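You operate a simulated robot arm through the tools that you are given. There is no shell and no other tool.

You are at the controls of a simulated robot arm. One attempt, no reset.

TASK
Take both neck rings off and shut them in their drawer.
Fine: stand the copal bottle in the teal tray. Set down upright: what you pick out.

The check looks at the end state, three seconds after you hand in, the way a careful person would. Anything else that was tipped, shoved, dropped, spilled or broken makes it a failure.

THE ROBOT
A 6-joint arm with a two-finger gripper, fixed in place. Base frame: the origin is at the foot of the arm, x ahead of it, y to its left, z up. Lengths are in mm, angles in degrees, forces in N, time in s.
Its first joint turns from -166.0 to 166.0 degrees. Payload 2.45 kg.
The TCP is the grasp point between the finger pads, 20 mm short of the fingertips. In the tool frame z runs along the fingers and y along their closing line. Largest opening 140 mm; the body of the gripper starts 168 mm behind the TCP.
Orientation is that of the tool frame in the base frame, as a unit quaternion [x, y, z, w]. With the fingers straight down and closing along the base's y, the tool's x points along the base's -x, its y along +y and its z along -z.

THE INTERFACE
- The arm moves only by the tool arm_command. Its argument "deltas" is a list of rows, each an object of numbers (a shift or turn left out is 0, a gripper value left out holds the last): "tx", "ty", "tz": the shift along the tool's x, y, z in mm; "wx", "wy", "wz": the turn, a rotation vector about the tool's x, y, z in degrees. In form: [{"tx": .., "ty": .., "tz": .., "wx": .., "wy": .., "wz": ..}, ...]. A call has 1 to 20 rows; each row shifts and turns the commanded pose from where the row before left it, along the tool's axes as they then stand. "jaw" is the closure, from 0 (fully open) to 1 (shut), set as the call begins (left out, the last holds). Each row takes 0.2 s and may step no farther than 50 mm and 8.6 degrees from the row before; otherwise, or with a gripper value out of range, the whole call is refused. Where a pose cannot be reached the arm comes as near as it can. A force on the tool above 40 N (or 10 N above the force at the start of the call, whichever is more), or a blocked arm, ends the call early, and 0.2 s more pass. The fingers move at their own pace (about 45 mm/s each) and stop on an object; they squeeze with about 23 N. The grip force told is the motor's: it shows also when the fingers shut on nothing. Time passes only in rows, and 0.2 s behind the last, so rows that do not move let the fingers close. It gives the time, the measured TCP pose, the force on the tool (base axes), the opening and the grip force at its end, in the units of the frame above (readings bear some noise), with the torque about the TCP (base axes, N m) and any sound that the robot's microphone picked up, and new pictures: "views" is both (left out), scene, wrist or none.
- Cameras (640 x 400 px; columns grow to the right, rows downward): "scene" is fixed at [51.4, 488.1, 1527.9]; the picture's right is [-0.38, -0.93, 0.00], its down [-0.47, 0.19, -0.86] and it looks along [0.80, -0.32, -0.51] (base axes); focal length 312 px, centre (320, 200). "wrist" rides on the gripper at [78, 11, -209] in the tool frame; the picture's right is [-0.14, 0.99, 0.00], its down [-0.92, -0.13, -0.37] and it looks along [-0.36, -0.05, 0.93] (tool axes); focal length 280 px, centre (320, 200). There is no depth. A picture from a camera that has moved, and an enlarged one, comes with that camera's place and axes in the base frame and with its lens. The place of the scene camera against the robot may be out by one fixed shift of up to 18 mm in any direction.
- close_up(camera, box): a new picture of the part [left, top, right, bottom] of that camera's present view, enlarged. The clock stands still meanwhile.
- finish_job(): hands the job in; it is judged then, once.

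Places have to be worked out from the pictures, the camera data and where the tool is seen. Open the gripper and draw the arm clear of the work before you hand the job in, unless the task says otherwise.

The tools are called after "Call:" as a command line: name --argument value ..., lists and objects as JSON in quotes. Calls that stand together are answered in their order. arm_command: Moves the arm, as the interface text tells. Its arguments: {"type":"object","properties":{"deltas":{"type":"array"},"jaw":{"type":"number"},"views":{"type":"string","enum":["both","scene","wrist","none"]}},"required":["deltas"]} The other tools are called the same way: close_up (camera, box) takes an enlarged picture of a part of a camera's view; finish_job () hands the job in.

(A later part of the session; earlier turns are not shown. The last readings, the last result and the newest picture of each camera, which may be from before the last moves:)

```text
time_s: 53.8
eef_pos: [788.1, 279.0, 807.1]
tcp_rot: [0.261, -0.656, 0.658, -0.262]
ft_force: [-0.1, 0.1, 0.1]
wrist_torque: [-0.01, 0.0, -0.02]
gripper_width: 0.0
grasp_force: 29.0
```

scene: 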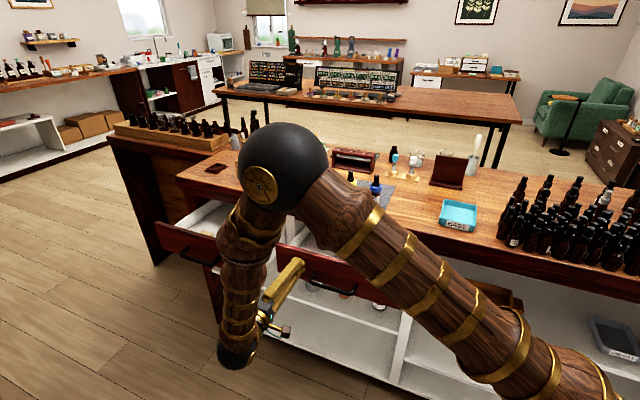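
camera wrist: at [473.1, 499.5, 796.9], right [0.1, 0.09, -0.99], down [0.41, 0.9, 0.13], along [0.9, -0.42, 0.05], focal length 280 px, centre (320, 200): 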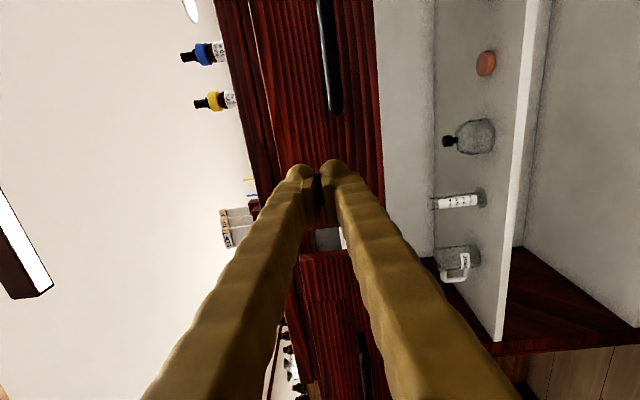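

Pushing works with little force. Continue pushing.

Call:
arm_command --deltas '[{"tz": 5}, {"tz": 5}, {"tz": 5}, {"tz": 5}, {"tz": 5}, {"tz": 5}, {"tz": 5}, {"tz": 5}, {"tz": 5}, {"tz": 5}, {"tz": 5}, {"tz": 5}, {"tz": 5}, {"tz": 5}, {"tz": 5}, {"tz": 5}, {"tz": 5}, {"tz": 5}, {"tz": 5}, {}]'

```text
time_s: 58.0
eef_pos: [854.4, 211.1, 807.4]
tcp_rot: [0.262, -0.657, 0.657, -0.262]
ft_force: [0.2, 1.0, -0.9]
wrist_torque: [-0.01, 0.0, 0.01]
gripper_width: 0.0
grasp_force: 29.3
camera wrist: at [654.1, 310.0, 796.8], right [0.1, 0.09, -0.99], down [0.41, 0.9, 0.13], along [0.9, -0.42, 0.05], focal length 280 px, centre (320, 200)
```

scene: 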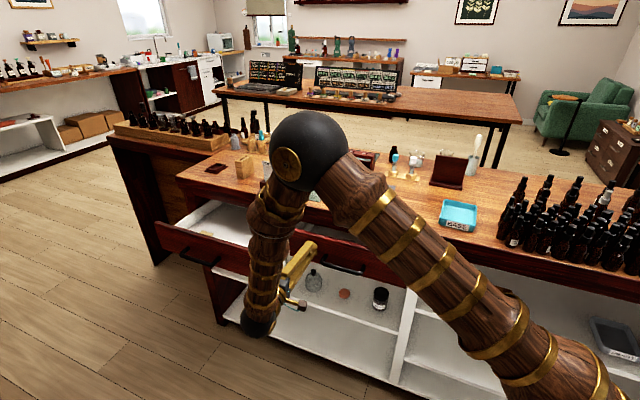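
wrist: 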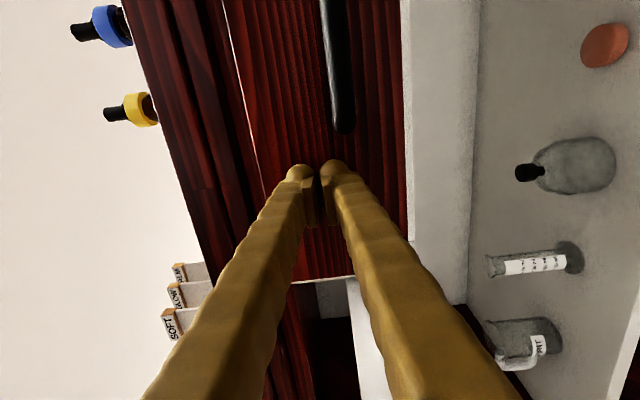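

About 45 mm to go. I push on, slowing at the end until it meets its stop.

Call:
arm_command --deltas '[{"tz": 5}, {"tz": 5}, {"tz": 5}, {"tz": 5}, {"tz": 5}, {"tz": 4}, {"tz": 3}, {"tz": 2}, {"tz": 2}, {"tz": 2}, {"tz": 2}, {"tz": 2}, {"tz": 2}, {"tz": 2}, {"tz": 2}, {"tz": 2}, {"tz": 2}, {}]'

Call:
close_up --camera "wrist" --box '[160, 20, 420, 240]'

```text
time_s: 61.0
eef_pos: [883.9, 180.3, 807.4]
tcp_rot: [0.262, -0.655, 0.657, -0.264]
ft_force: [-10.0, 5.0, 1.1]
wrist_torque: [0.02, -0.09, 0.06]
gripper_width: 6.1
grasp_force: 29.8
stopped in row 14: the force on the tool passed its limit at 47 N (the readings are from after the stop); the commanded pose is now the measured one
camera wrist: at [683.8, 278.6, 796.9], right [0.1, 0.09, -0.99], down [0.41, 0.9, 0.13], along [0.91, -0.42, 0.05], focal length 280 px, centre (320, 200)
```

scene: 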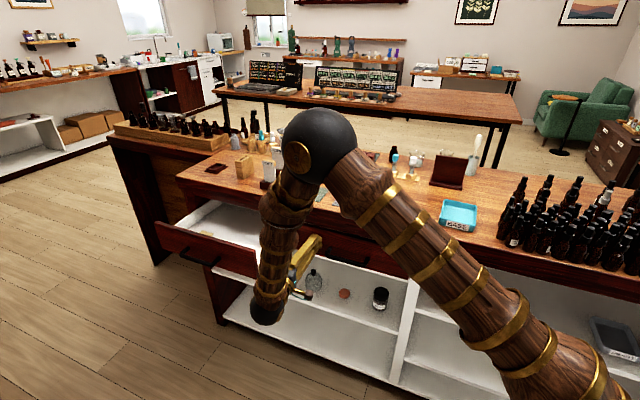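
wrist: 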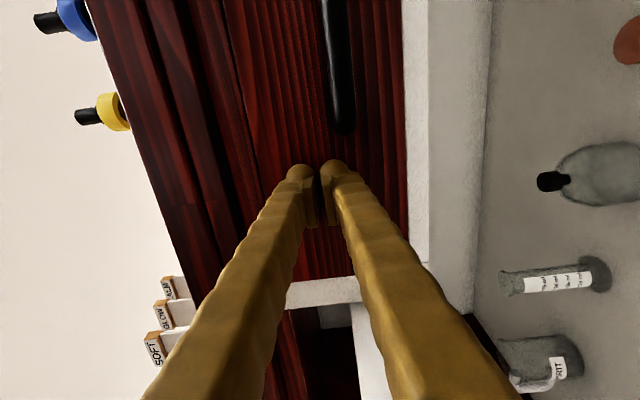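

```text
1.82 times, centred on (290, 130) of wrist
camera zoom: at [683.8, 278.6, 796.9], right [0.1, 0.09, -0.99], down [0.41, 0.9, 0.13], along [0.91, -0.42, 0.05], focal length 510 px, centre (374, 327)
```

zoom: 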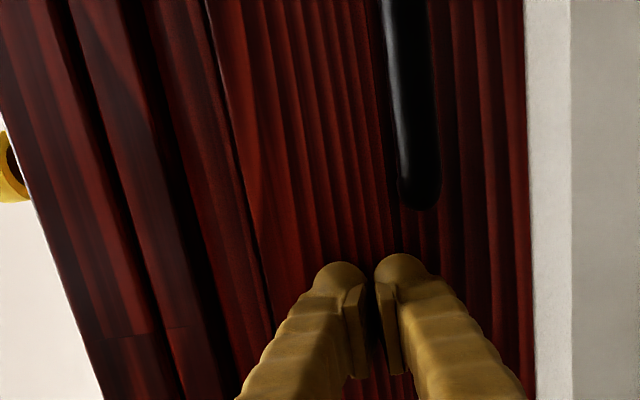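

The stop at ~47 N with the face at n≈‑498 means the right drawer is shut again. I retreat, rise and turn the tool back to vertical.

Call:
arm_command --deltas '[{"tz": -50}, {"tz": -50}, {"ty": -50}, {"ty": -50}, {"ty": -50}, {"ty": -50}, {"ty": -50}, {"ty": -50}, {"wx": -8.182}, {"wx": -8.182}, {"wx": -8.182}, {"wx": -8.182}, {"wx": -8.182}, {"wx": -8.182}, {"wx": -8.182}, {"wx": -8.182}, {"wx": -8.182}, {"wx": -8.182}]' --jaw 0.3

Call:
close_up --camera "scene" --box '[270, 210, 430, 310]'

```text
time_s: 64.8
eef_pos: [814.5, 252.3, 1108.2]
tcp_rot: [-0.371, 0.926, -0.066, 0.026]
ft_force: [0.0, -0.3, 0.1]
wrist_torque: [0.01, 0.0, 0.0]
gripper_width: 98.1
grasp_force: 0.1
camera wrist: at [730.9, 229.1, 1313.5], right [-0.58, 0.8, -0.14], down [0.72, 0.58, 0.38], along [0.39, 0.12, -0.91], focal length 280 px, centre (320, 200)
```

scene: 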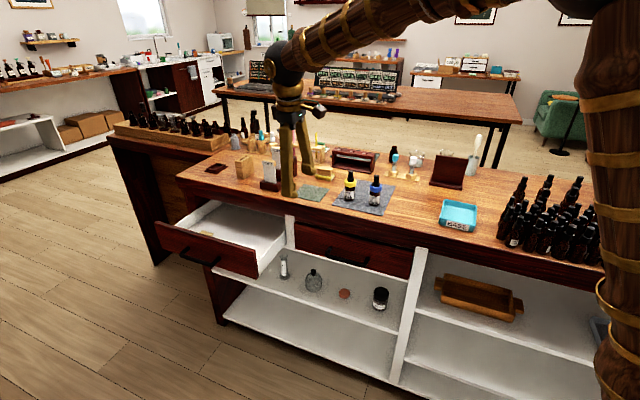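
wrist: 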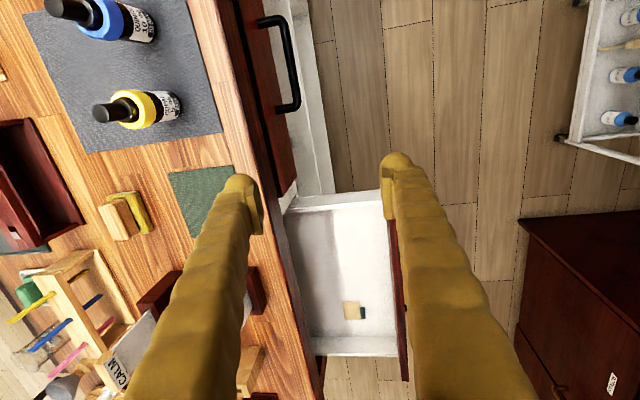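

```text
4.00 times, centred on (350, 260) of scene
camera zoom: at [51.4, 488.1, 1527.9], right [-0.38, -0.93, 0.0], down [-0.47, 0.19, -0.86], along [0.8, -0.32, -0.51], focal length 1246 px, centre (200, -40)
```

zoom: 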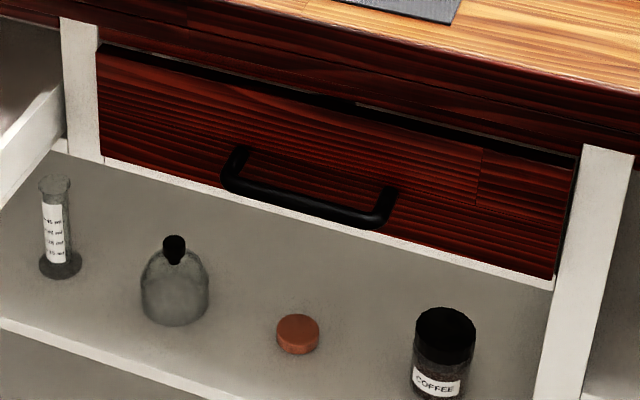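

The right drawer looks exactly as at the start. Now to the bottles: I finish levelling the tool, rise a bit, and move over the copal bottle (est. d≈682, n≈‑613) to align.

Call:
arm_command --deltas '[{"wx": -8.18}, {"tz": -40}, {"tx": 16.4, "ty": -46}, {"tx": 16.4, "ty": -46}, {"tx": 16.4, "ty": -46}, {"tx": 16.4, "ty": -46}, {"tx": 16.4, "ty": -46}, {}]' --jaw 0.3

Call:
close_up --camera "wrist" --box '[220, 60, 420, 220]'

```text
time_s: 66.6
eef_pos: [915.0, 28.2, 1147.2]
tcp_rot: [-0.372, 0.928, -0.001, 0.0]
ft_force: [-0.2, 0.3, -0.2]
wrist_torque: [-0.01, 0.01, 0.0]
gripper_width: 98.1
grasp_force: 0.0
camera wrist: at [850.9, -16.0, 1356.6], right [-0.58, 0.81, 0.0], down [0.75, 0.54, 0.37], along [0.3, 0.21, -0.93], focal length 280 px, centre (320, 200)
```

scene: 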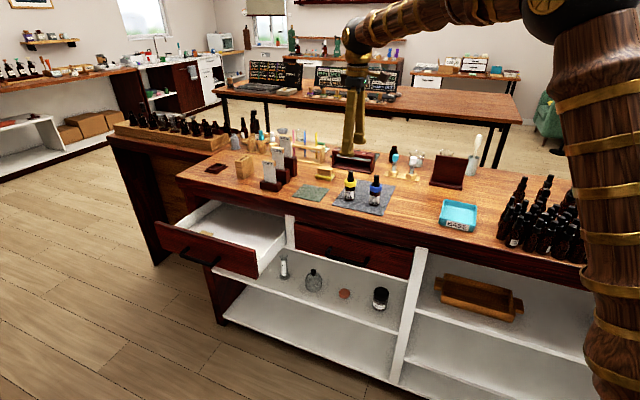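
wrist: 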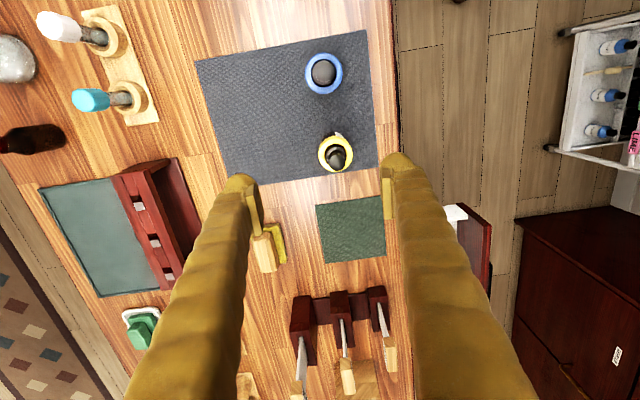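

```text
2.50 times, centred on (320, 140) of wrist
camera zoom: at [850.9, -16.0, 1356.6], right [-0.58, 0.81, 0.0], down [0.75, 0.54, 0.37], along [0.3, 0.21, -0.93], focal length 701 px, centre (320, 350)
```

zoom: 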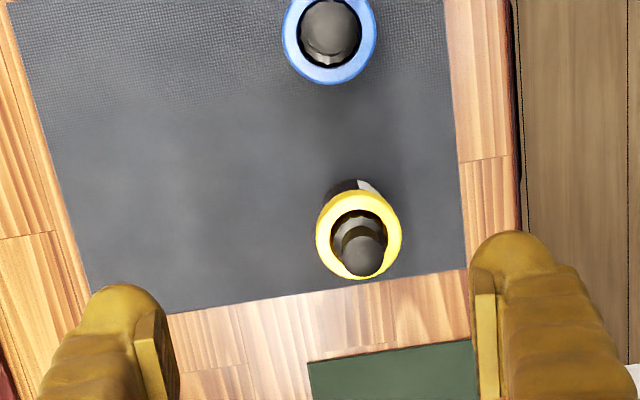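

Copal ring measured about +6 mm (tool x) and +19.5 mm (tool y) from the TCP, z≈1005–1026. I centre on it, close partly to ~70 mm and go down halfway to recheck.

Call:
arm_command --deltas '[{"tx": 6, "ty": 19.5}, {}, {"tz": 30}, {"tz": 30}, {"tz": 25}, {}]' --jaw 0.5

Call:
close_up --camera "wrist" --box '[240, 90, 400, 240]'

```text
time_s: 68.0
eef_pos: [895.6, 39.3, 1062.9]
tcp_rot: [-0.371, 0.928, -0.001, 0.0]
ft_force: [0.0, -1.0, 0.1]
wrist_torque: [-0.01, -0.01, -0.02]
gripper_width: 70.1
grasp_force: 0.1
camera wrist: at [832.9, -5.5, 1272.7], right [-0.58, 0.81, 0.0], down [0.75, 0.54, 0.37], along [0.3, 0.21, -0.93], focal length 280 px, centre (320, 200)
```

scene: 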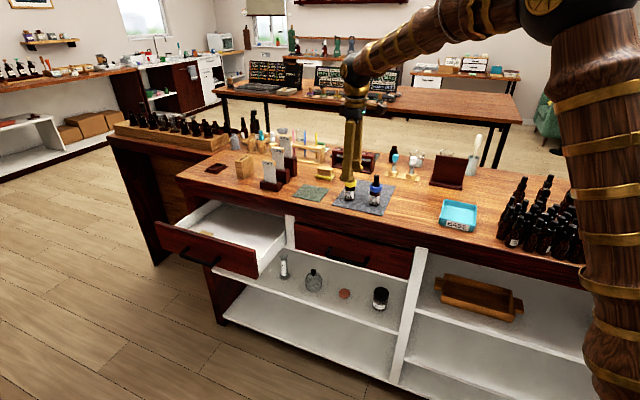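
wrist: 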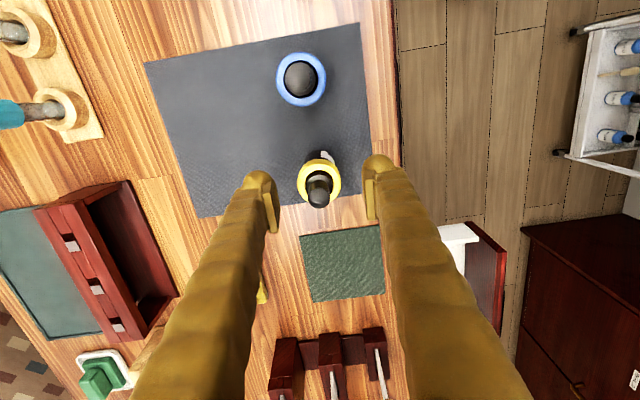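

```text
2.67 times, centred on (320, 165) of wrist
camera zoom: at [832.9, -5.5, 1272.7], right [-0.58, 0.81, 0.0], down [0.75, 0.54, 0.37], along [0.3, 0.21, -0.93], focal length 748 px, centre (320, 293)
```

zoom: 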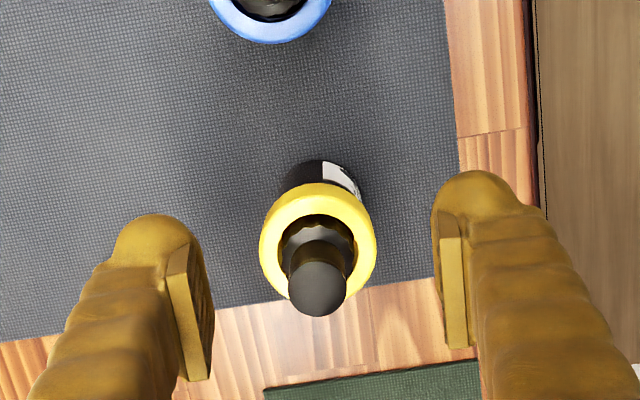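

Ring is centred within ~1 mm across the jaws. Small shift along the bench, then I descend to ring height (TCP z≈1019) and close in steps.

Call:
arm_command --deltas '[{"tx": -3, "ty": -0.7}, {"tz": 15}, {"tz": 15}, {"tz": 14}, {}]' --jaw 0.58

Call:
close_up --camera "wrist" --box '[250, 110, 390, 240]'

Call:
close_up --camera "scene" --box '[320, 150, 400, 215]'

```text
time_s: 69.2
eef_pos: [899.1, 40.2, 1017.4]
tcp_rot: [-0.371, 0.929, -0.002, 0.0]
ft_force: [-0.6, 0.8, 0.2]
wrist_torque: [-0.03, -0.01, 0.02]
gripper_width: 58.8
grasp_force: 0.0
camera wrist: at [835.9, -4.2, 1228.0], right [-0.58, 0.81, 0.0], down [0.75, 0.54, 0.37], along [0.3, 0.21, -0.93], focal length 280 px, centre (320, 200)
```

scene: 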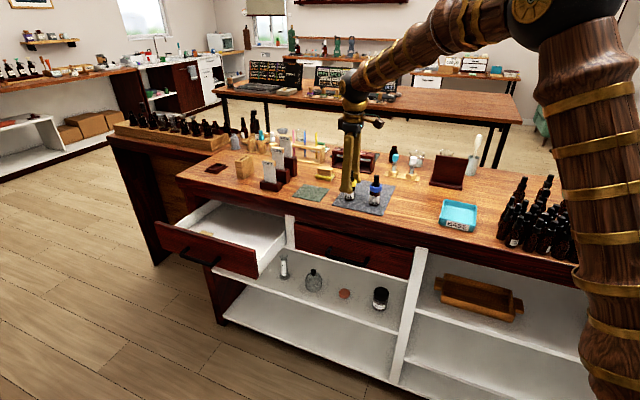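
wrist: 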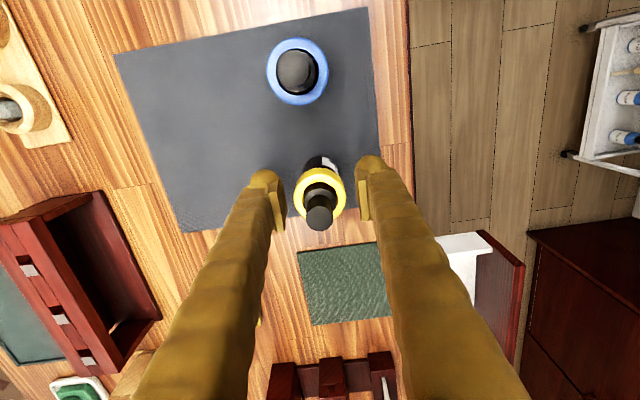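

```text
3.08 times, centred on (320, 175) of wrist
camera zoom: at [835.9, -4.2, 1228.0], right [-0.58, 0.81, 0.0], down [0.75, 0.54, 0.37], along [0.3, 0.21, -0.93], focal length 863 px, centre (320, 277)
```

zoom: 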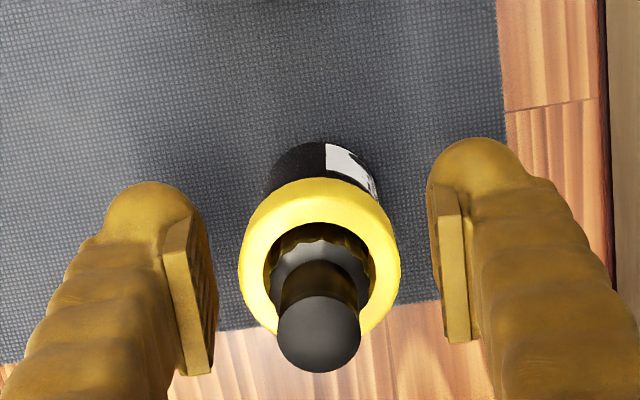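

```text
6.15 times, centred on (360, 182) of scene
camera zoom: at [51.4, 488.1, 1527.9], right [-0.38, -0.93, 0.0], down [-0.47, 0.19, -0.86], along [0.8, -0.32, -0.51], focal length 1918 px, centre (74, 308)
```

zoom: 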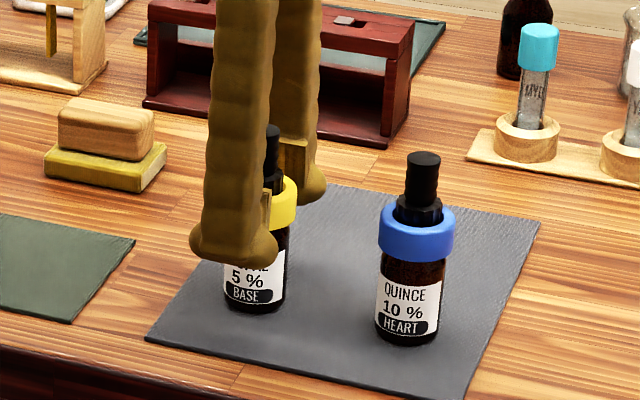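

Ring is centred at col 320, at pad height. I close gently in two stages.

Call:
arm_command --deltas '[{}, {}, {}]' --jaw 0.68 --views "none"

Call:
close_up --camera "wrist" --box '[250, 110, 390, 240]'

```text
time_s: 70.0
eef_pos: [898.9, 41.0, 1018.5]
tcp_rot: [-0.371, 0.929, -0.001, 0.0]
ft_force: [0.3, 0.8, -0.3]
wrist_torque: [0.0, -0.03, -0.03]
gripper_width: 44.7
grasp_force: 0.1
```

```text
3.08 times, centred on (320, 175) of wrist
camera zoom: at [835.9, -4.2, 1228.0], right [-0.58, 0.81, 0.0], down [0.75, 0.54, 0.37], along [0.3, 0.21, -0.93], focal length 863 px, centre (320, 277)
```

zoom: 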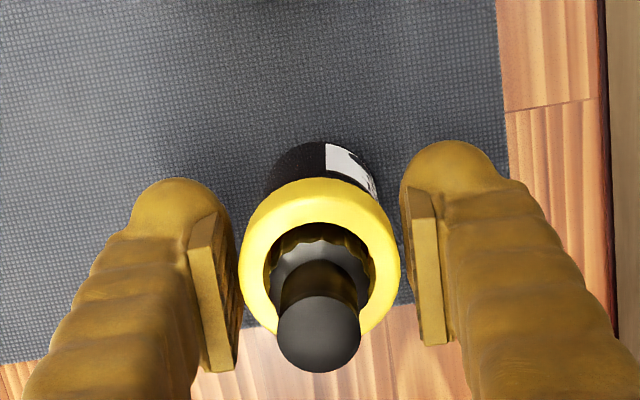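

Evenly spaced. I close fully on the ring.

Call:
arm_command --deltas '[{"ty": -0.4}, {}, {}]' --jaw 1

Call:
close_up --camera "wrist" --box '[250, 110, 390, 240]'

```text
time_s: 70.8
eef_pos: [901.0, 40.7, 1018.8]
tcp_rot: [-0.372, 0.928, -0.001, 0.0]
ft_force: [-0.4, 1.0, 0.5]
wrist_torque: [-0.01, 0.02, 0.03]
gripper_width: 38.8
grasp_force: 22.9
camera wrist: at [836.1, -4.3, 1228.2], right [-0.58, 0.81, 0.0], down [0.75, 0.54, 0.37], along [0.3, 0.21, -0.93], focal length 280 px, centre (320, 200)
```

scene: 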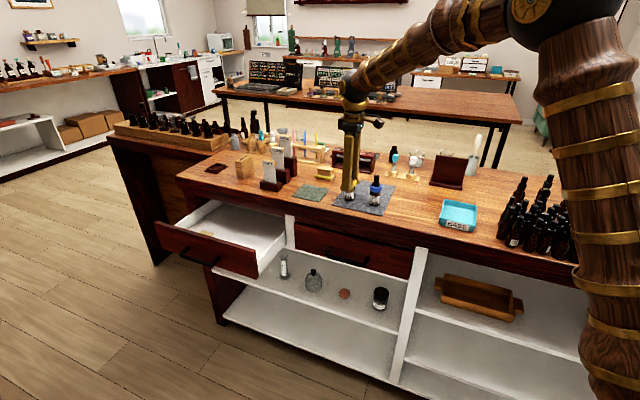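
wrist: 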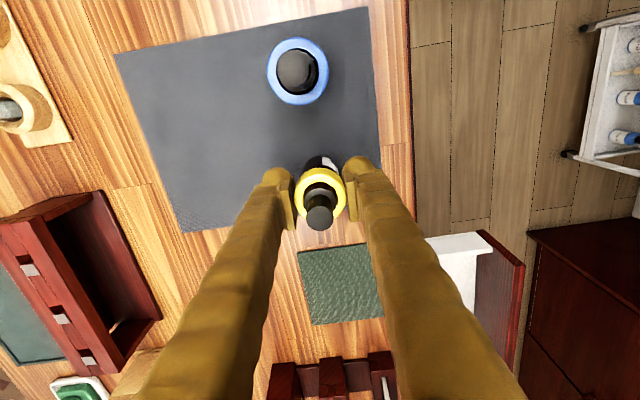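

```text
3.08 times, centred on (320, 175) of wrist
camera zoom: at [836.1, -4.3, 1228.2], right [-0.58, 0.81, 0.0], down [0.75, 0.54, 0.37], along [0.3, 0.21, -0.93], focal length 863 px, centre (320, 277)
```

zoom: 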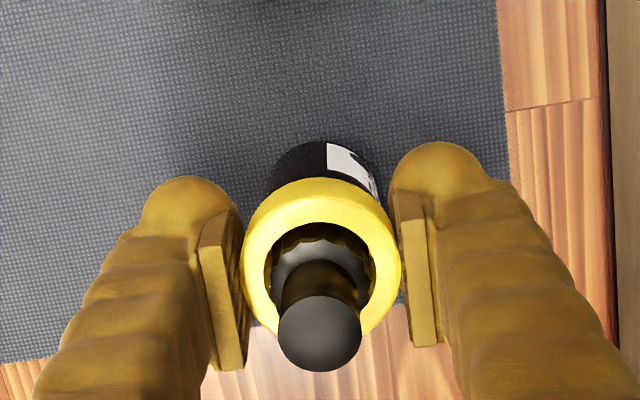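

The ring is held (38.8 mm, 23 N) and the bottle stands. I lift slowly and check that the bottle stays.

Call:
arm_command --deltas '[{"tz": -4}, {"tz": -4}, {"tz": -4}, {"tz": -4}, {"tz": -4}, {}]'

Call:
close_up --camera "scene" --box '[320, 150, 400, 215]'

```text
time_s: 72.2
eef_pos: [900.2, 41.6, 1039.0]
tcp_rot: [-0.372, 0.928, -0.001, 0.001]
ft_force: [-0.6, -0.6, -0.3]
wrist_torque: [0.0, -0.01, 0.02]
gripper_width: 39.0
grasp_force: 23.4
camera wrist: at [835.8, -4.4, 1248.8], right [-0.58, 0.81, 0.0], down [0.75, 0.54, 0.37], along [0.3, 0.21, -0.93], focal length 280 px, centre (320, 200)
```

scene: 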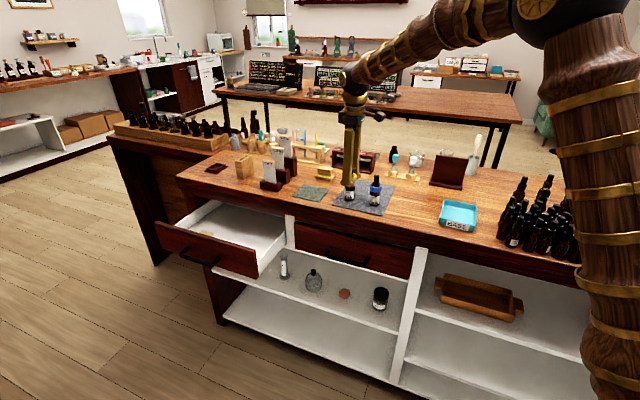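
wrist: 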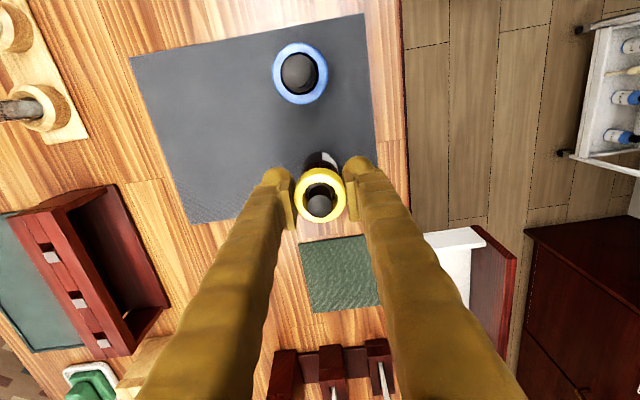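

```text
6.15 times, centred on (360, 182) of scene
camera zoom: at [51.4, 488.1, 1527.9], right [-0.38, -0.93, 0.0], down [-0.47, 0.19, -0.86], along [0.8, -0.32, -0.51], focal length 1918 px, centre (74, 308)
```

zoom: 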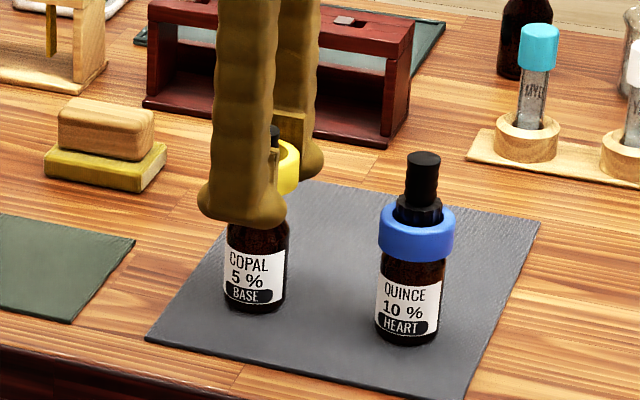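

The ring slides up and the bottle stays put. I continue lifting clear of the cap, then carry the ring out past the bench edge toward the left drawer.

Call:
arm_command --deltas '[{"tz": -6}, {"tz": -8}, {"tz": -10}, {"tz": -16}, {"tz": -25}, {"tz": -25}, {"tz": -25}, {"ty": 48.5}, {"ty": 48.5}, {"ty": 48.5}, {"ty": 48.5}, {"tx": -40}, {"tx": -40}, {"tx": -40}, {}]'

Call:
close_up --camera "scene" --box '[320, 150, 400, 215]'

```text
time_s: 75.4
eef_pos: [852.8, 265.0, 1152.5]
tcp_rot: [-0.372, 0.928, -0.001, 0.001]
ft_force: [-0.1, -0.5, -0.1]
wrist_torque: [0.01, 0.0, 0.04]
gripper_width: 38.9
grasp_force: 23.2
camera wrist: at [788.9, 219.9, 1362.3], right [-0.58, 0.81, 0.0], down [0.75, 0.54, 0.37], along [0.3, 0.21, -0.93], focal length 280 px, centre (320, 200)
```

scene: 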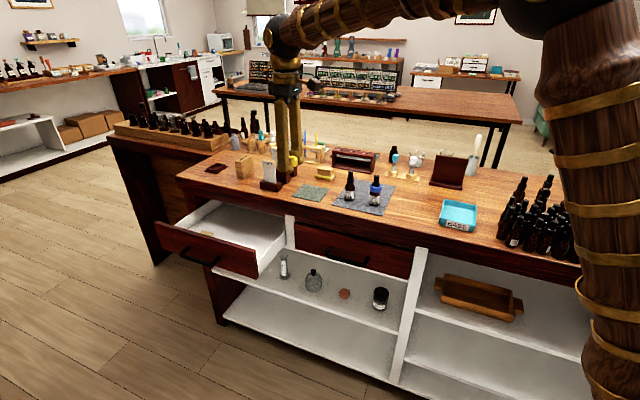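
wrist: 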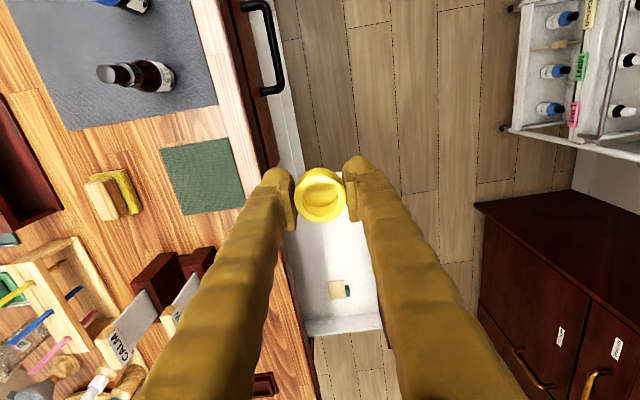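

```text
6.15 times, centred on (360, 182) of scene
camera zoom: at [51.4, 488.1, 1527.9], right [-0.38, -0.93, 0.0], down [-0.47, 0.19, -0.86], along [0.8, -0.32, -0.51], focal length 1918 px, centre (74, 308)
```

zoom: 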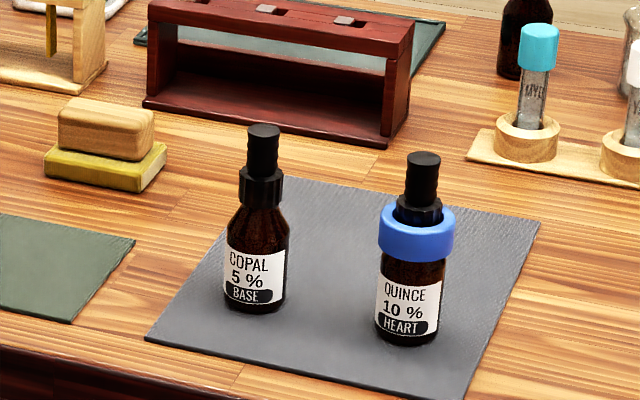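

Copal's ring is off and the bottle stands undisturbed. I check the ring's attitude in the gripper.

Call:
close_up --camera "wrist" --box '[260, 140, 380, 240]'

Call:
close_up --camera "wrist" --box '[270, 200, 400, 350]'

```text
4.00 times, centred on (320, 190) of wrist
camera zoom: at [788.9, 219.9, 1362.3], right [-0.58, 0.81, 0.0], down [0.75, 0.54, 0.37], along [0.3, 0.21, -0.93], focal length 1122 px, centre (320, 240)
```

zoom: 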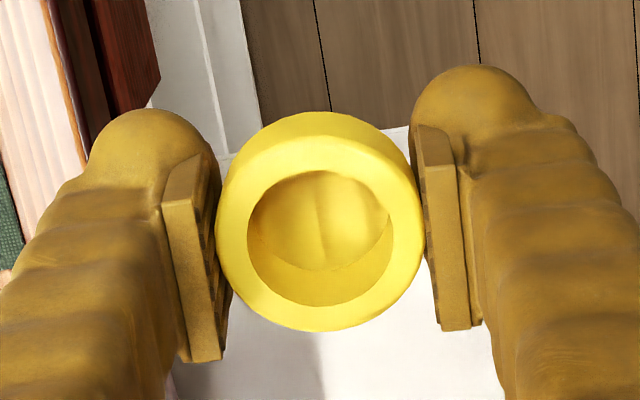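

```text
2.67 times, centred on (335, 275) of wrist
camera zoom: at [788.9, 219.9, 1362.3], right [-0.58, 0.81, 0.0], down [0.75, 0.54, 0.37], along [0.3, 0.21, -0.93], focal length 748 px, centre (280, 0)
```

zoom: 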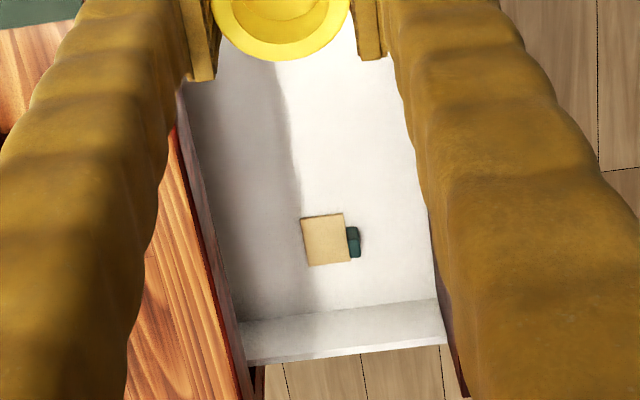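

The ring sits square in the jaws. I tilt the tool 25° so it reaches out along the bench, and move to above the near part of the left drawer.

Call:
arm_command --deltas '[{"wy": -8.5}, {"wy": -8.5}, {"wy": -8.5}, {"tx": -5.8, "tz": 42.6}, {"tx": -5.8, "tz": 42.6}, {"tx": -5.8, "tz": 42.6}, {"tx": -5.8, "tz": 42.6}, {"tx": -5.8, "tz": 42.6}, {"tx": -5.8, "tz": 42.6}, {"tx": -5.8, "tz": 42.6}, {}]'

Call:
close_up --camera "wrist" --box '[200, 100, 440, 300]'

```text
time_s: 77.8
eef_pos: [971.7, 377.4, 900.3]
tcp_rot: [-0.363, 0.905, 0.081, 0.205]
ft_force: [0.5, -0.1, 0.0]
wrist_torque: [0.03, -0.02, -0.01]
gripper_width: 38.8
grasp_force: 23.0
camera wrist: at [848.4, 275.7, 1055.7], right [-0.59, 0.8, 0.06], down [0.57, 0.37, 0.73], along [0.56, 0.47, -0.68], focal length 280 px, centre (320, 200)
```

scene: 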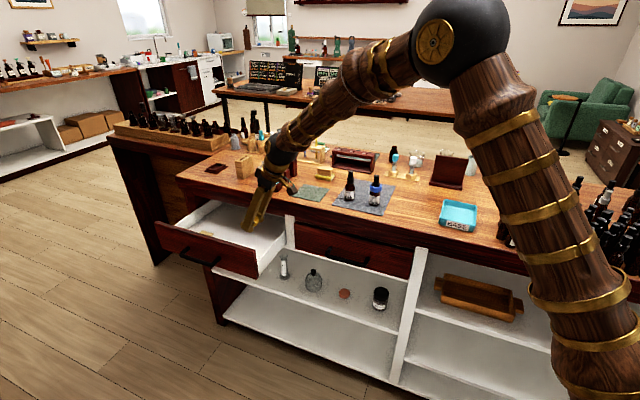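
wrist: 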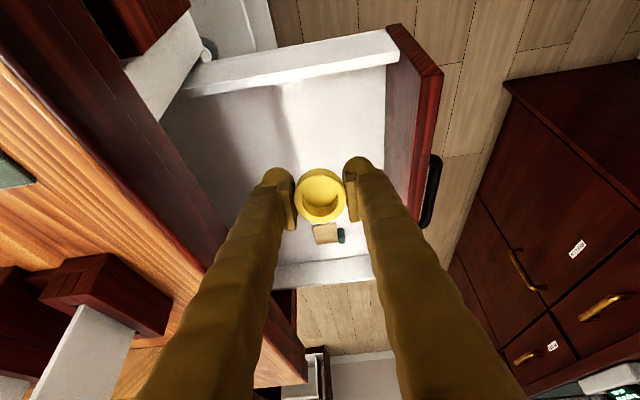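

```text
2.00 times, centred on (320, 200) of wrist
camera zoom: at [848.4, 275.7, 1055.7], right [-0.59, 0.8, 0.06], down [0.57, 0.37, 0.73], along [0.56, 0.47, -0.68], focal length 561 px, centre (320, 200)
```

zoom: 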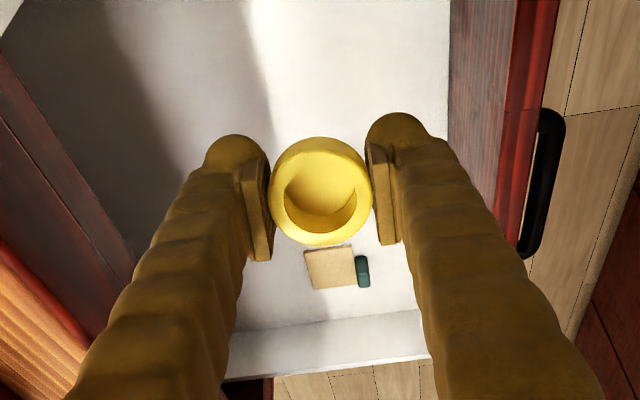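

The arm reaches (d≈964, n≈‑396) comfortably at this tilt. Floor is near z≈742; I lower the ring toward it in steps, watching the force.

Call:
arm_command --deltas '[{"tx": 11, "tz": 31}, {"tx": 11, "tz": 31}, {"tx": 11, "tz": 27}, {"tx": 8, "tz": 18}, {}]'

Call:
close_up --camera "scene" --box '[200, 190, 320, 280]'

```text
time_s: 79.0
eef_pos: [978.8, 382.4, 786.1]
tcp_rot: [-0.362, 0.906, 0.08, 0.205]
ft_force: [0.2, -0.4, 0.1]
wrist_torque: [-0.02, -0.03, 0.03]
gripper_width: 38.9
grasp_force: 22.6
camera wrist: at [855.6, 281.2, 942.4], right [-0.59, 0.8, 0.06], down [0.57, 0.37, 0.73], along [0.56, 0.47, -0.68], focal length 280 px, centre (320, 200)
```

scene: 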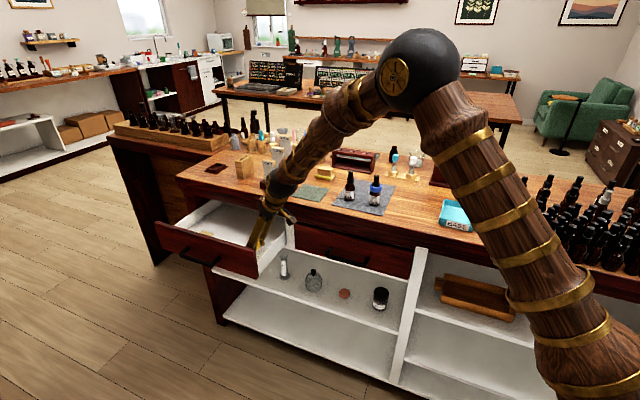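
wrist: 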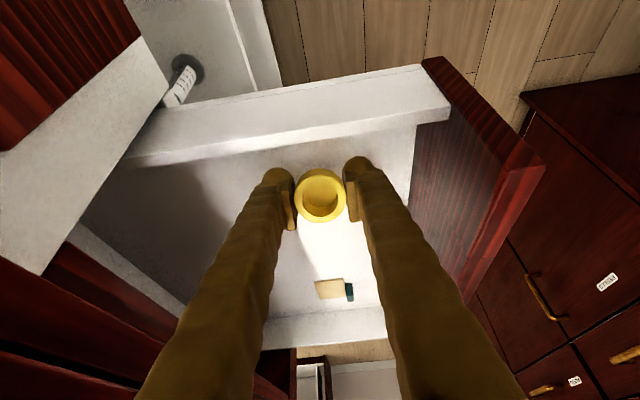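

```text
4.44 times, centred on (260, 235) of scene
camera zoom: at [51.4, 488.1, 1527.9], right [-0.38, -0.93, 0.0], down [-0.47, 0.19, -0.86], along [0.8, -0.32, -0.51], focal length 1385 px, centre (587, 44)
```

zoom: 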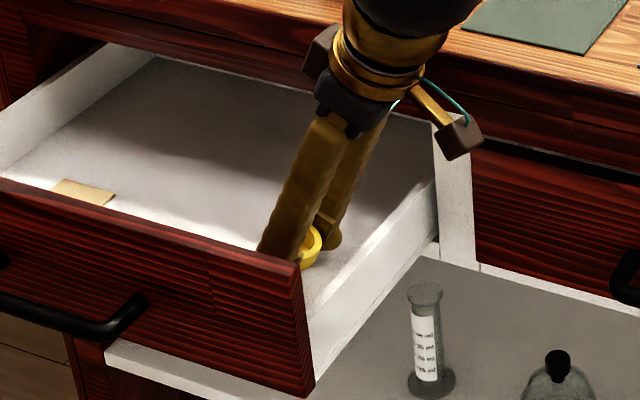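

No contact yet. I go on down in small steps, checking force.

Call:
arm_command --deltas '[{"tx": 1.7, "tz": 3.6}, {"tx": 1.7, "tz": 3.6}, {}]' --views "none"

Call:
close_up --camera "scene" --box '[240, 220, 290, 260]'

Call:
close_up --camera "wrist" --box '[250, 130, 390, 240]'

```text
time_s: 79.8
eef_pos: [978.9, 383.8, 778.9]
tcp_rot: [-0.363, 0.905, 0.081, 0.205]
ft_force: [-0.3, -0.6, -0.1]
wrist_torque: [-0.01, 0.0, 0.0]
gripper_width: 38.7
grasp_force: 23.3
```

```text
10.00 times, centred on (265, 240) of scene
camera zoom: at [51.4, 488.1, 1527.9], right [-0.38, -0.93, 0.0], down [-0.47, 0.19, -0.86], along [0.8, -0.32, -0.51], focal length 3116 px, centre (870, -200)
```

zoom: 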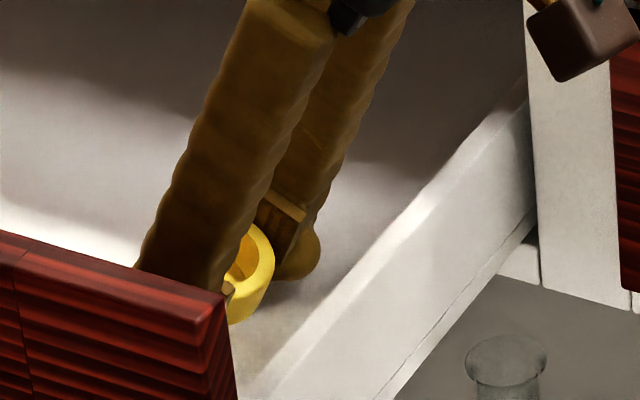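

```text
3.64 times, centred on (320, 185) of wrist
camera zoom: at [855.6, 281.7, 934.8], right [-0.59, 0.8, 0.06], down [0.57, 0.37, 0.73], along [0.56, 0.47, -0.68], focal length 1020 px, centre (320, 254)
```

zoom: 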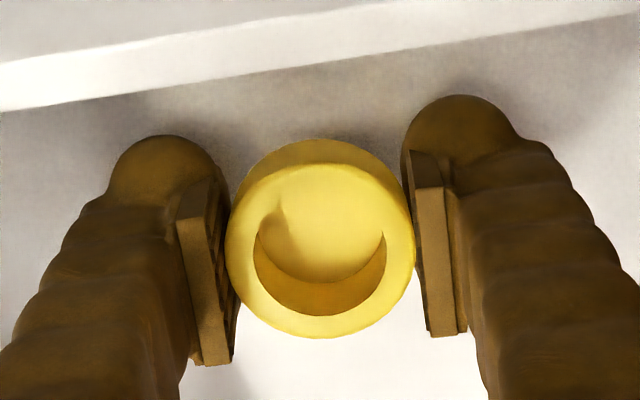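

Very near the floor now (contact shadow close). A few more millimetres with force checks.

Call:
arm_command --deltas '[{"tx": 1.7, "tz": 3.6}, {"tx": 1.7, "tz": 3.6}, {}]' --views "none"

Call:
close_up --camera "scene" --box '[240, 220, 290, 260]'

```text
time_s: 80.6
eef_pos: [978.2, 383.6, 770.5]
tcp_rot: [-0.361, 0.906, 0.081, 0.205]
ft_force: [-0.1, -0.1, 0.4]
wrist_torque: [0.04, 0.0, -0.03]
gripper_width: 38.8
grasp_force: 22.5
```

```text
10.00 times, centred on (265, 240) of scene
camera zoom: at [51.4, 488.1, 1527.9], right [-0.38, -0.93, 0.0], down [-0.47, 0.19, -0.86], along [0.8, -0.32, -0.51], focal length 3116 px, centre (870, -200)
```

zoom: 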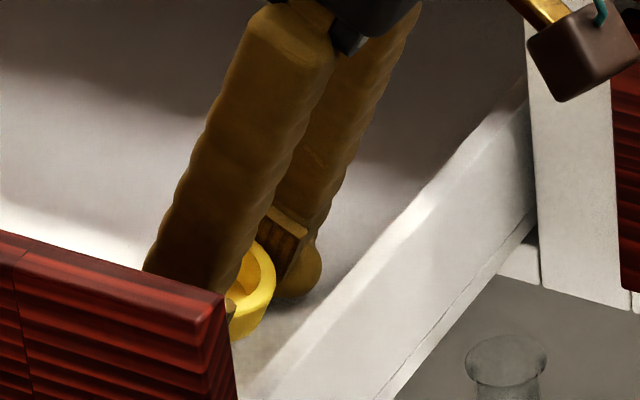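

Call:
arm_command --deltas '[{"tx": 1.0, "tz": 2.2}, {"tx": 0.8, "tz": 1.8}, {}]' --views "none"

Call:
close_up --camera "scene" --box '[240, 220, 290, 260]'

```text
time_s: 81.4
eef_pos: [979.8, 383.4, 768.1]
tcp_rot: [-0.362, 0.906, 0.081, 0.205]
ft_force: [-0.2, -0.1, 1.0]
wrist_torque: [0.02, 0.0, 0.02]
gripper_width: 38.8
grasp_force: 23.3
```

```text
10.00 times, centred on (265, 240) of scene
camera zoom: at [51.4, 488.1, 1527.9], right [-0.38, -0.93, 0.0], down [-0.47, 0.19, -0.86], along [0.8, -0.32, -0.51], focal length 3116 px, centre (870, -200)
```

zoom: 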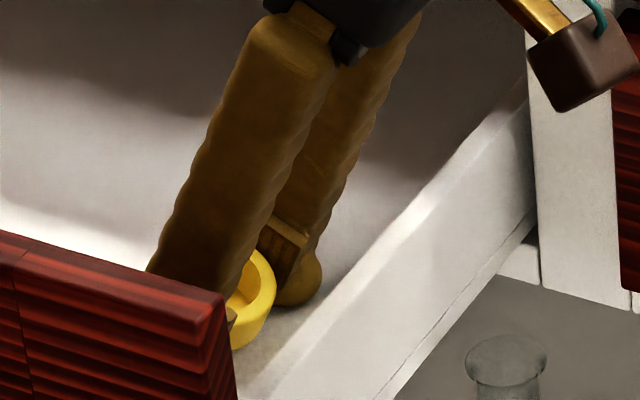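

Almost down. Another 3 mm, then release the ring.

Call:
arm_command --deltas '[{"tx": 0.7, "tz": 1.5}, {"tx": 0.7, "tz": 1.5}, {}]' --views "none"

Call:
close_up --camera "scene" --box '[240, 220, 290, 260]'

```text
time_s: 82.2
eef_pos: [978.8, 384.4, 766.6]
tcp_rot: [-0.363, 0.905, 0.08, 0.206]
ft_force: [-9.0, -7.2, 37.9]
wrist_torque: [0.0, 0.66, 0.18]
gripper_width: 38.7
grasp_force: 23.3
```

```text
10.00 times, centred on (265, 240) of scene
camera zoom: at [51.4, 488.1, 1527.9], right [-0.38, -0.93, 0.0], down [-0.47, 0.19, -0.86], along [0.8, -0.32, -0.51], focal length 3116 px, centre (870, -200)
```

zoom: 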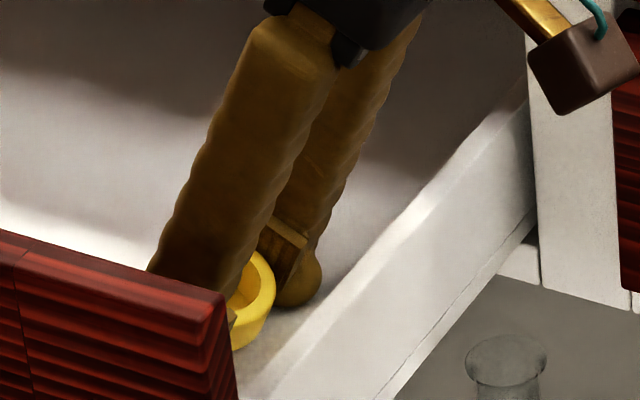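

Firm floor contact at TCP z≈767. I back off 2 mm and open the fingers to release the ring.

Call:
arm_command --deltas '[{"tx": -1.1, "tz": -2.3}, {}]' --views "none"

Call:
arm_command --deltas '[{}, {}, {}]' --jaw 0.58

Call:
close_up --camera "wrist" --box '[250, 130, 390, 240]'

```text
time_s: 82.8
eef_pos: [979.5, 384.7, 765.4]
tcp_rot: [-0.362, 0.905, 0.081, 0.205]
ft_force: [4.9, 3.0, 16.6]
wrist_torque: [0.1, -0.01, -0.06]
gripper_width: 38.7
grasp_force: 22.9
```

```text
time_s: 83.6
eef_pos: [979.0, 384.1, 765.7]
tcp_rot: [-0.362, 0.906, 0.081, 0.204]
ft_force: [-0.6, -1.7, 9.2]
wrist_torque: [0.01, 0.13, 0.02]
gripper_width: 56.9
grasp_force: 0.1
camera wrist: at [855.4, 282.2, 921.6], right [-0.59, 0.8, 0.06], down [0.57, 0.37, 0.73], along [0.56, 0.47, -0.68], focal length 280 px, centre (320, 200)
```

scene: 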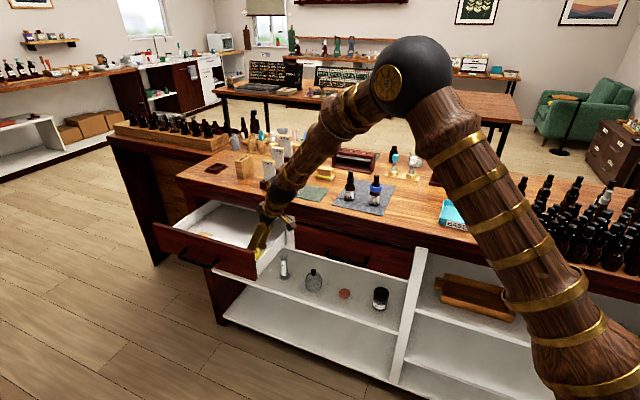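
wrist: 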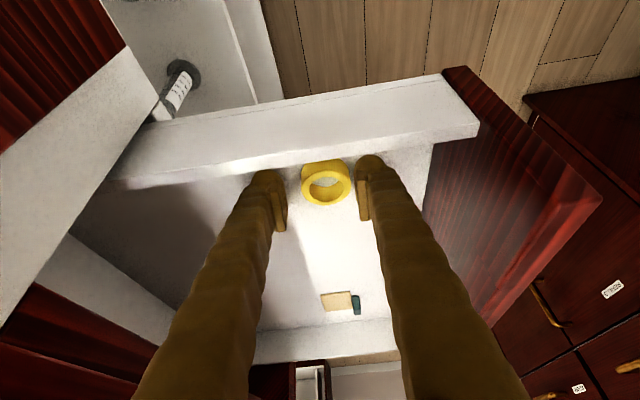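

```text
3.64 times, centred on (320, 185) of wrist
camera zoom: at [855.4, 282.2, 921.6], right [-0.59, 0.8, 0.06], down [0.57, 0.37, 0.73], along [0.56, 0.47, -0.68], focal length 1020 px, centre (320, 254)
```

zoom: 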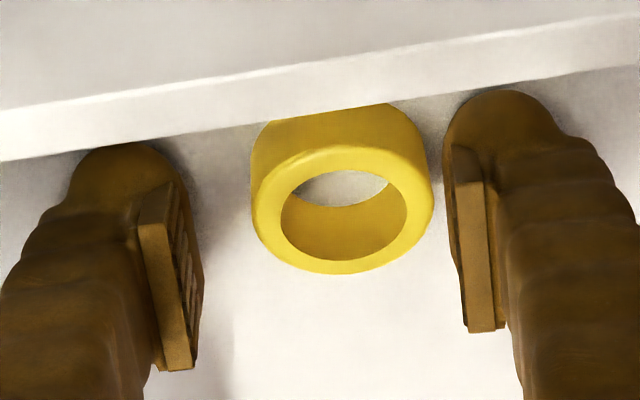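

The yellow ring lies flat in the drawer near (d≈969, n≈‑390). I raise straight out, un-tilt, and move over the quince bottle.

Call:
arm_command --deltas '[{"tx": -16.2, "tz": -33.9}, {"tx": -16.2, "tz": -33.9}, {"tx": -16.2, "tz": -33.9}, {"tx": -16.2, "tz": -33.9}, {"tx": 7.7, "tz": -41}, {"tx": 7.7, "tz": -41}, {"tx": 7.7, "tz": -41}, {"tx": 7.7, "tz": -41}, {"tx": 7.7, "tz": -41}, {"tx": 7.7, "tz": -41}, {"tx": 7.7, "tz": -41}, {"wy": 8.5}, {"wy": 8.5}, {"wy": 8.5}, {"tx": 35, "ty": -32.8}, {"tx": 35, "ty": -32.8}, {"tx": 35, "ty": -32.8}, {"tx": 35, "ty": -32.8}, {"tx": 35, "ty": -32.8}, {"tx": 35, "ty": -32.8}]' --jaw 0.55

Call:
close_up --camera "wrist" --box '[220, 80, 420, 240]'

Call:
close_up --camera "scene" --box '[150, 190, 310, 290]'

```text
time_s: 87.8
eef_pos: [836.7, -23.2, 1154.7]
tcp_rot: [-0.372, 0.928, -0.001, 0.0]
ft_force: [-0.4, 0.1, 0.5]
wrist_torque: [0.0, 0.01, 0.02]
gripper_width: 62.9
grasp_force: 0.1
camera wrist: at [773.5, -67.5, 1363.2], right [-0.58, 0.81, 0.0], down [0.75, 0.54, 0.37], along [0.3, 0.21, -0.93], focal length 280 px, centre (320, 200)
```

scene: 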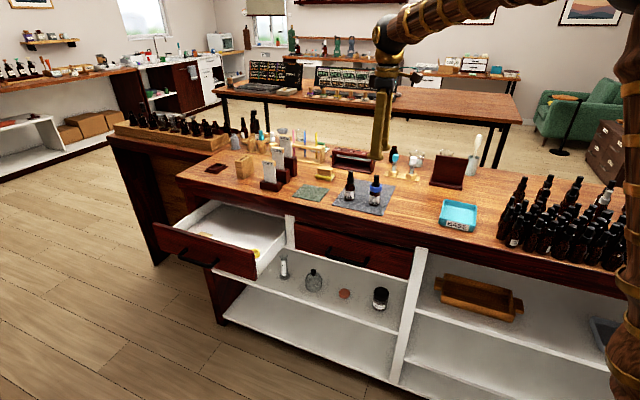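
wrist: 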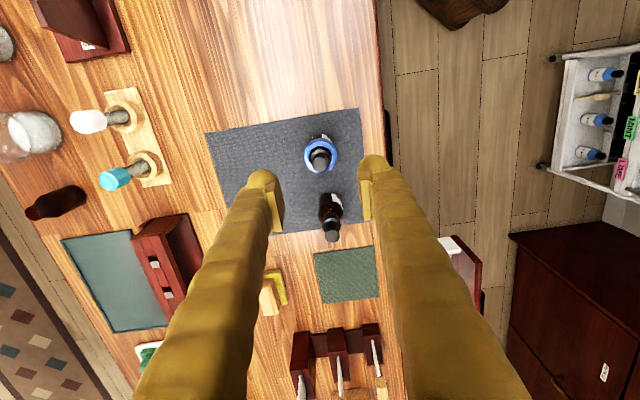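

```text
2.50 times, centred on (320, 160) of wrist
camera zoom: at [773.5, -67.5, 1363.2], right [-0.58, 0.81, 0.0], down [0.75, 0.54, 0.37], along [0.3, 0.21, -0.93], focal length 701 px, centre (320, 300)
```

zoom: 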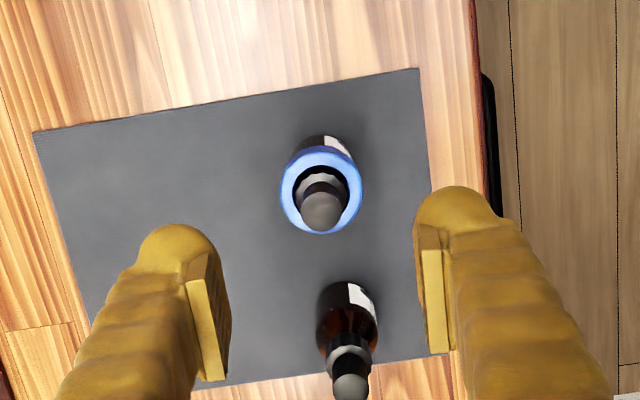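

```text
4.00 times, centred on (230, 240) of scene
camera zoom: at [51.4, 488.1, 1527.9], right [-0.38, -0.93, 0.0], down [-0.47, 0.19, -0.86], along [0.8, -0.32, -0.51], focal length 1246 px, centre (680, 40)
```

zoom: 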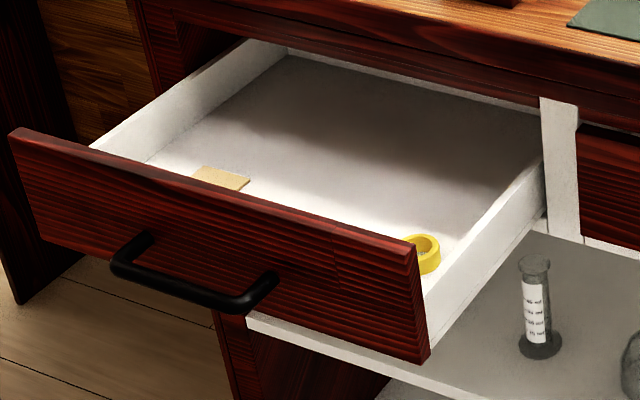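

Quince ring offset is about (+3.4, +1.3) mm. I correct and descend halfway to recheck, as with copal.

Call:
arm_command --deltas '[{"tx": 3.4, "ty": 1.3}, {"tz": 30}, {"tz": 30}, {"tz": 30}, {}]' --jaw 0.55

Call:
close_up --camera "wrist" --box '[240, 90, 400, 240]'

```text
time_s: 89.0
eef_pos: [834.0, -22.8, 1063.4]
tcp_rot: [-0.371, 0.929, 0.0, 0.001]
ft_force: [-0.8, 0.2, -0.4]
wrist_torque: [0.03, 0.01, 0.02]
gripper_width: 62.9
grasp_force: 0.1
camera wrist: at [770.4, -68.0, 1272.7], right [-0.58, 0.81, 0.0], down [0.75, 0.54, 0.37], along [0.3, 0.21, -0.93], focal length 280 px, centre (320, 200)
```

scene: 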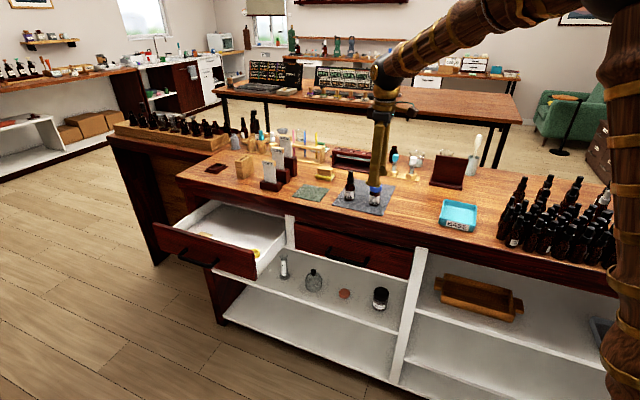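
wrist: 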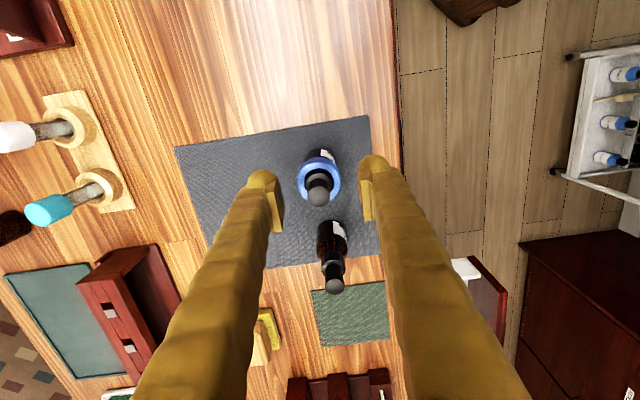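

```text
2.67 times, centred on (320, 165) of wrist
camera zoom: at [770.4, -68.0, 1272.7], right [-0.58, 0.81, 0.0], down [0.75, 0.54, 0.37], along [0.3, 0.21, -0.93], focal length 748 px, centre (320, 293)
```

zoom: 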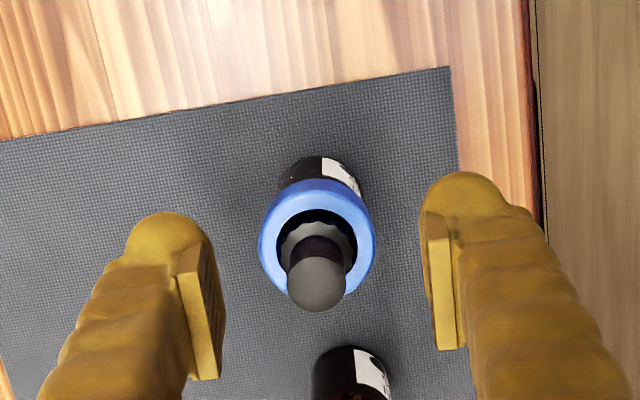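

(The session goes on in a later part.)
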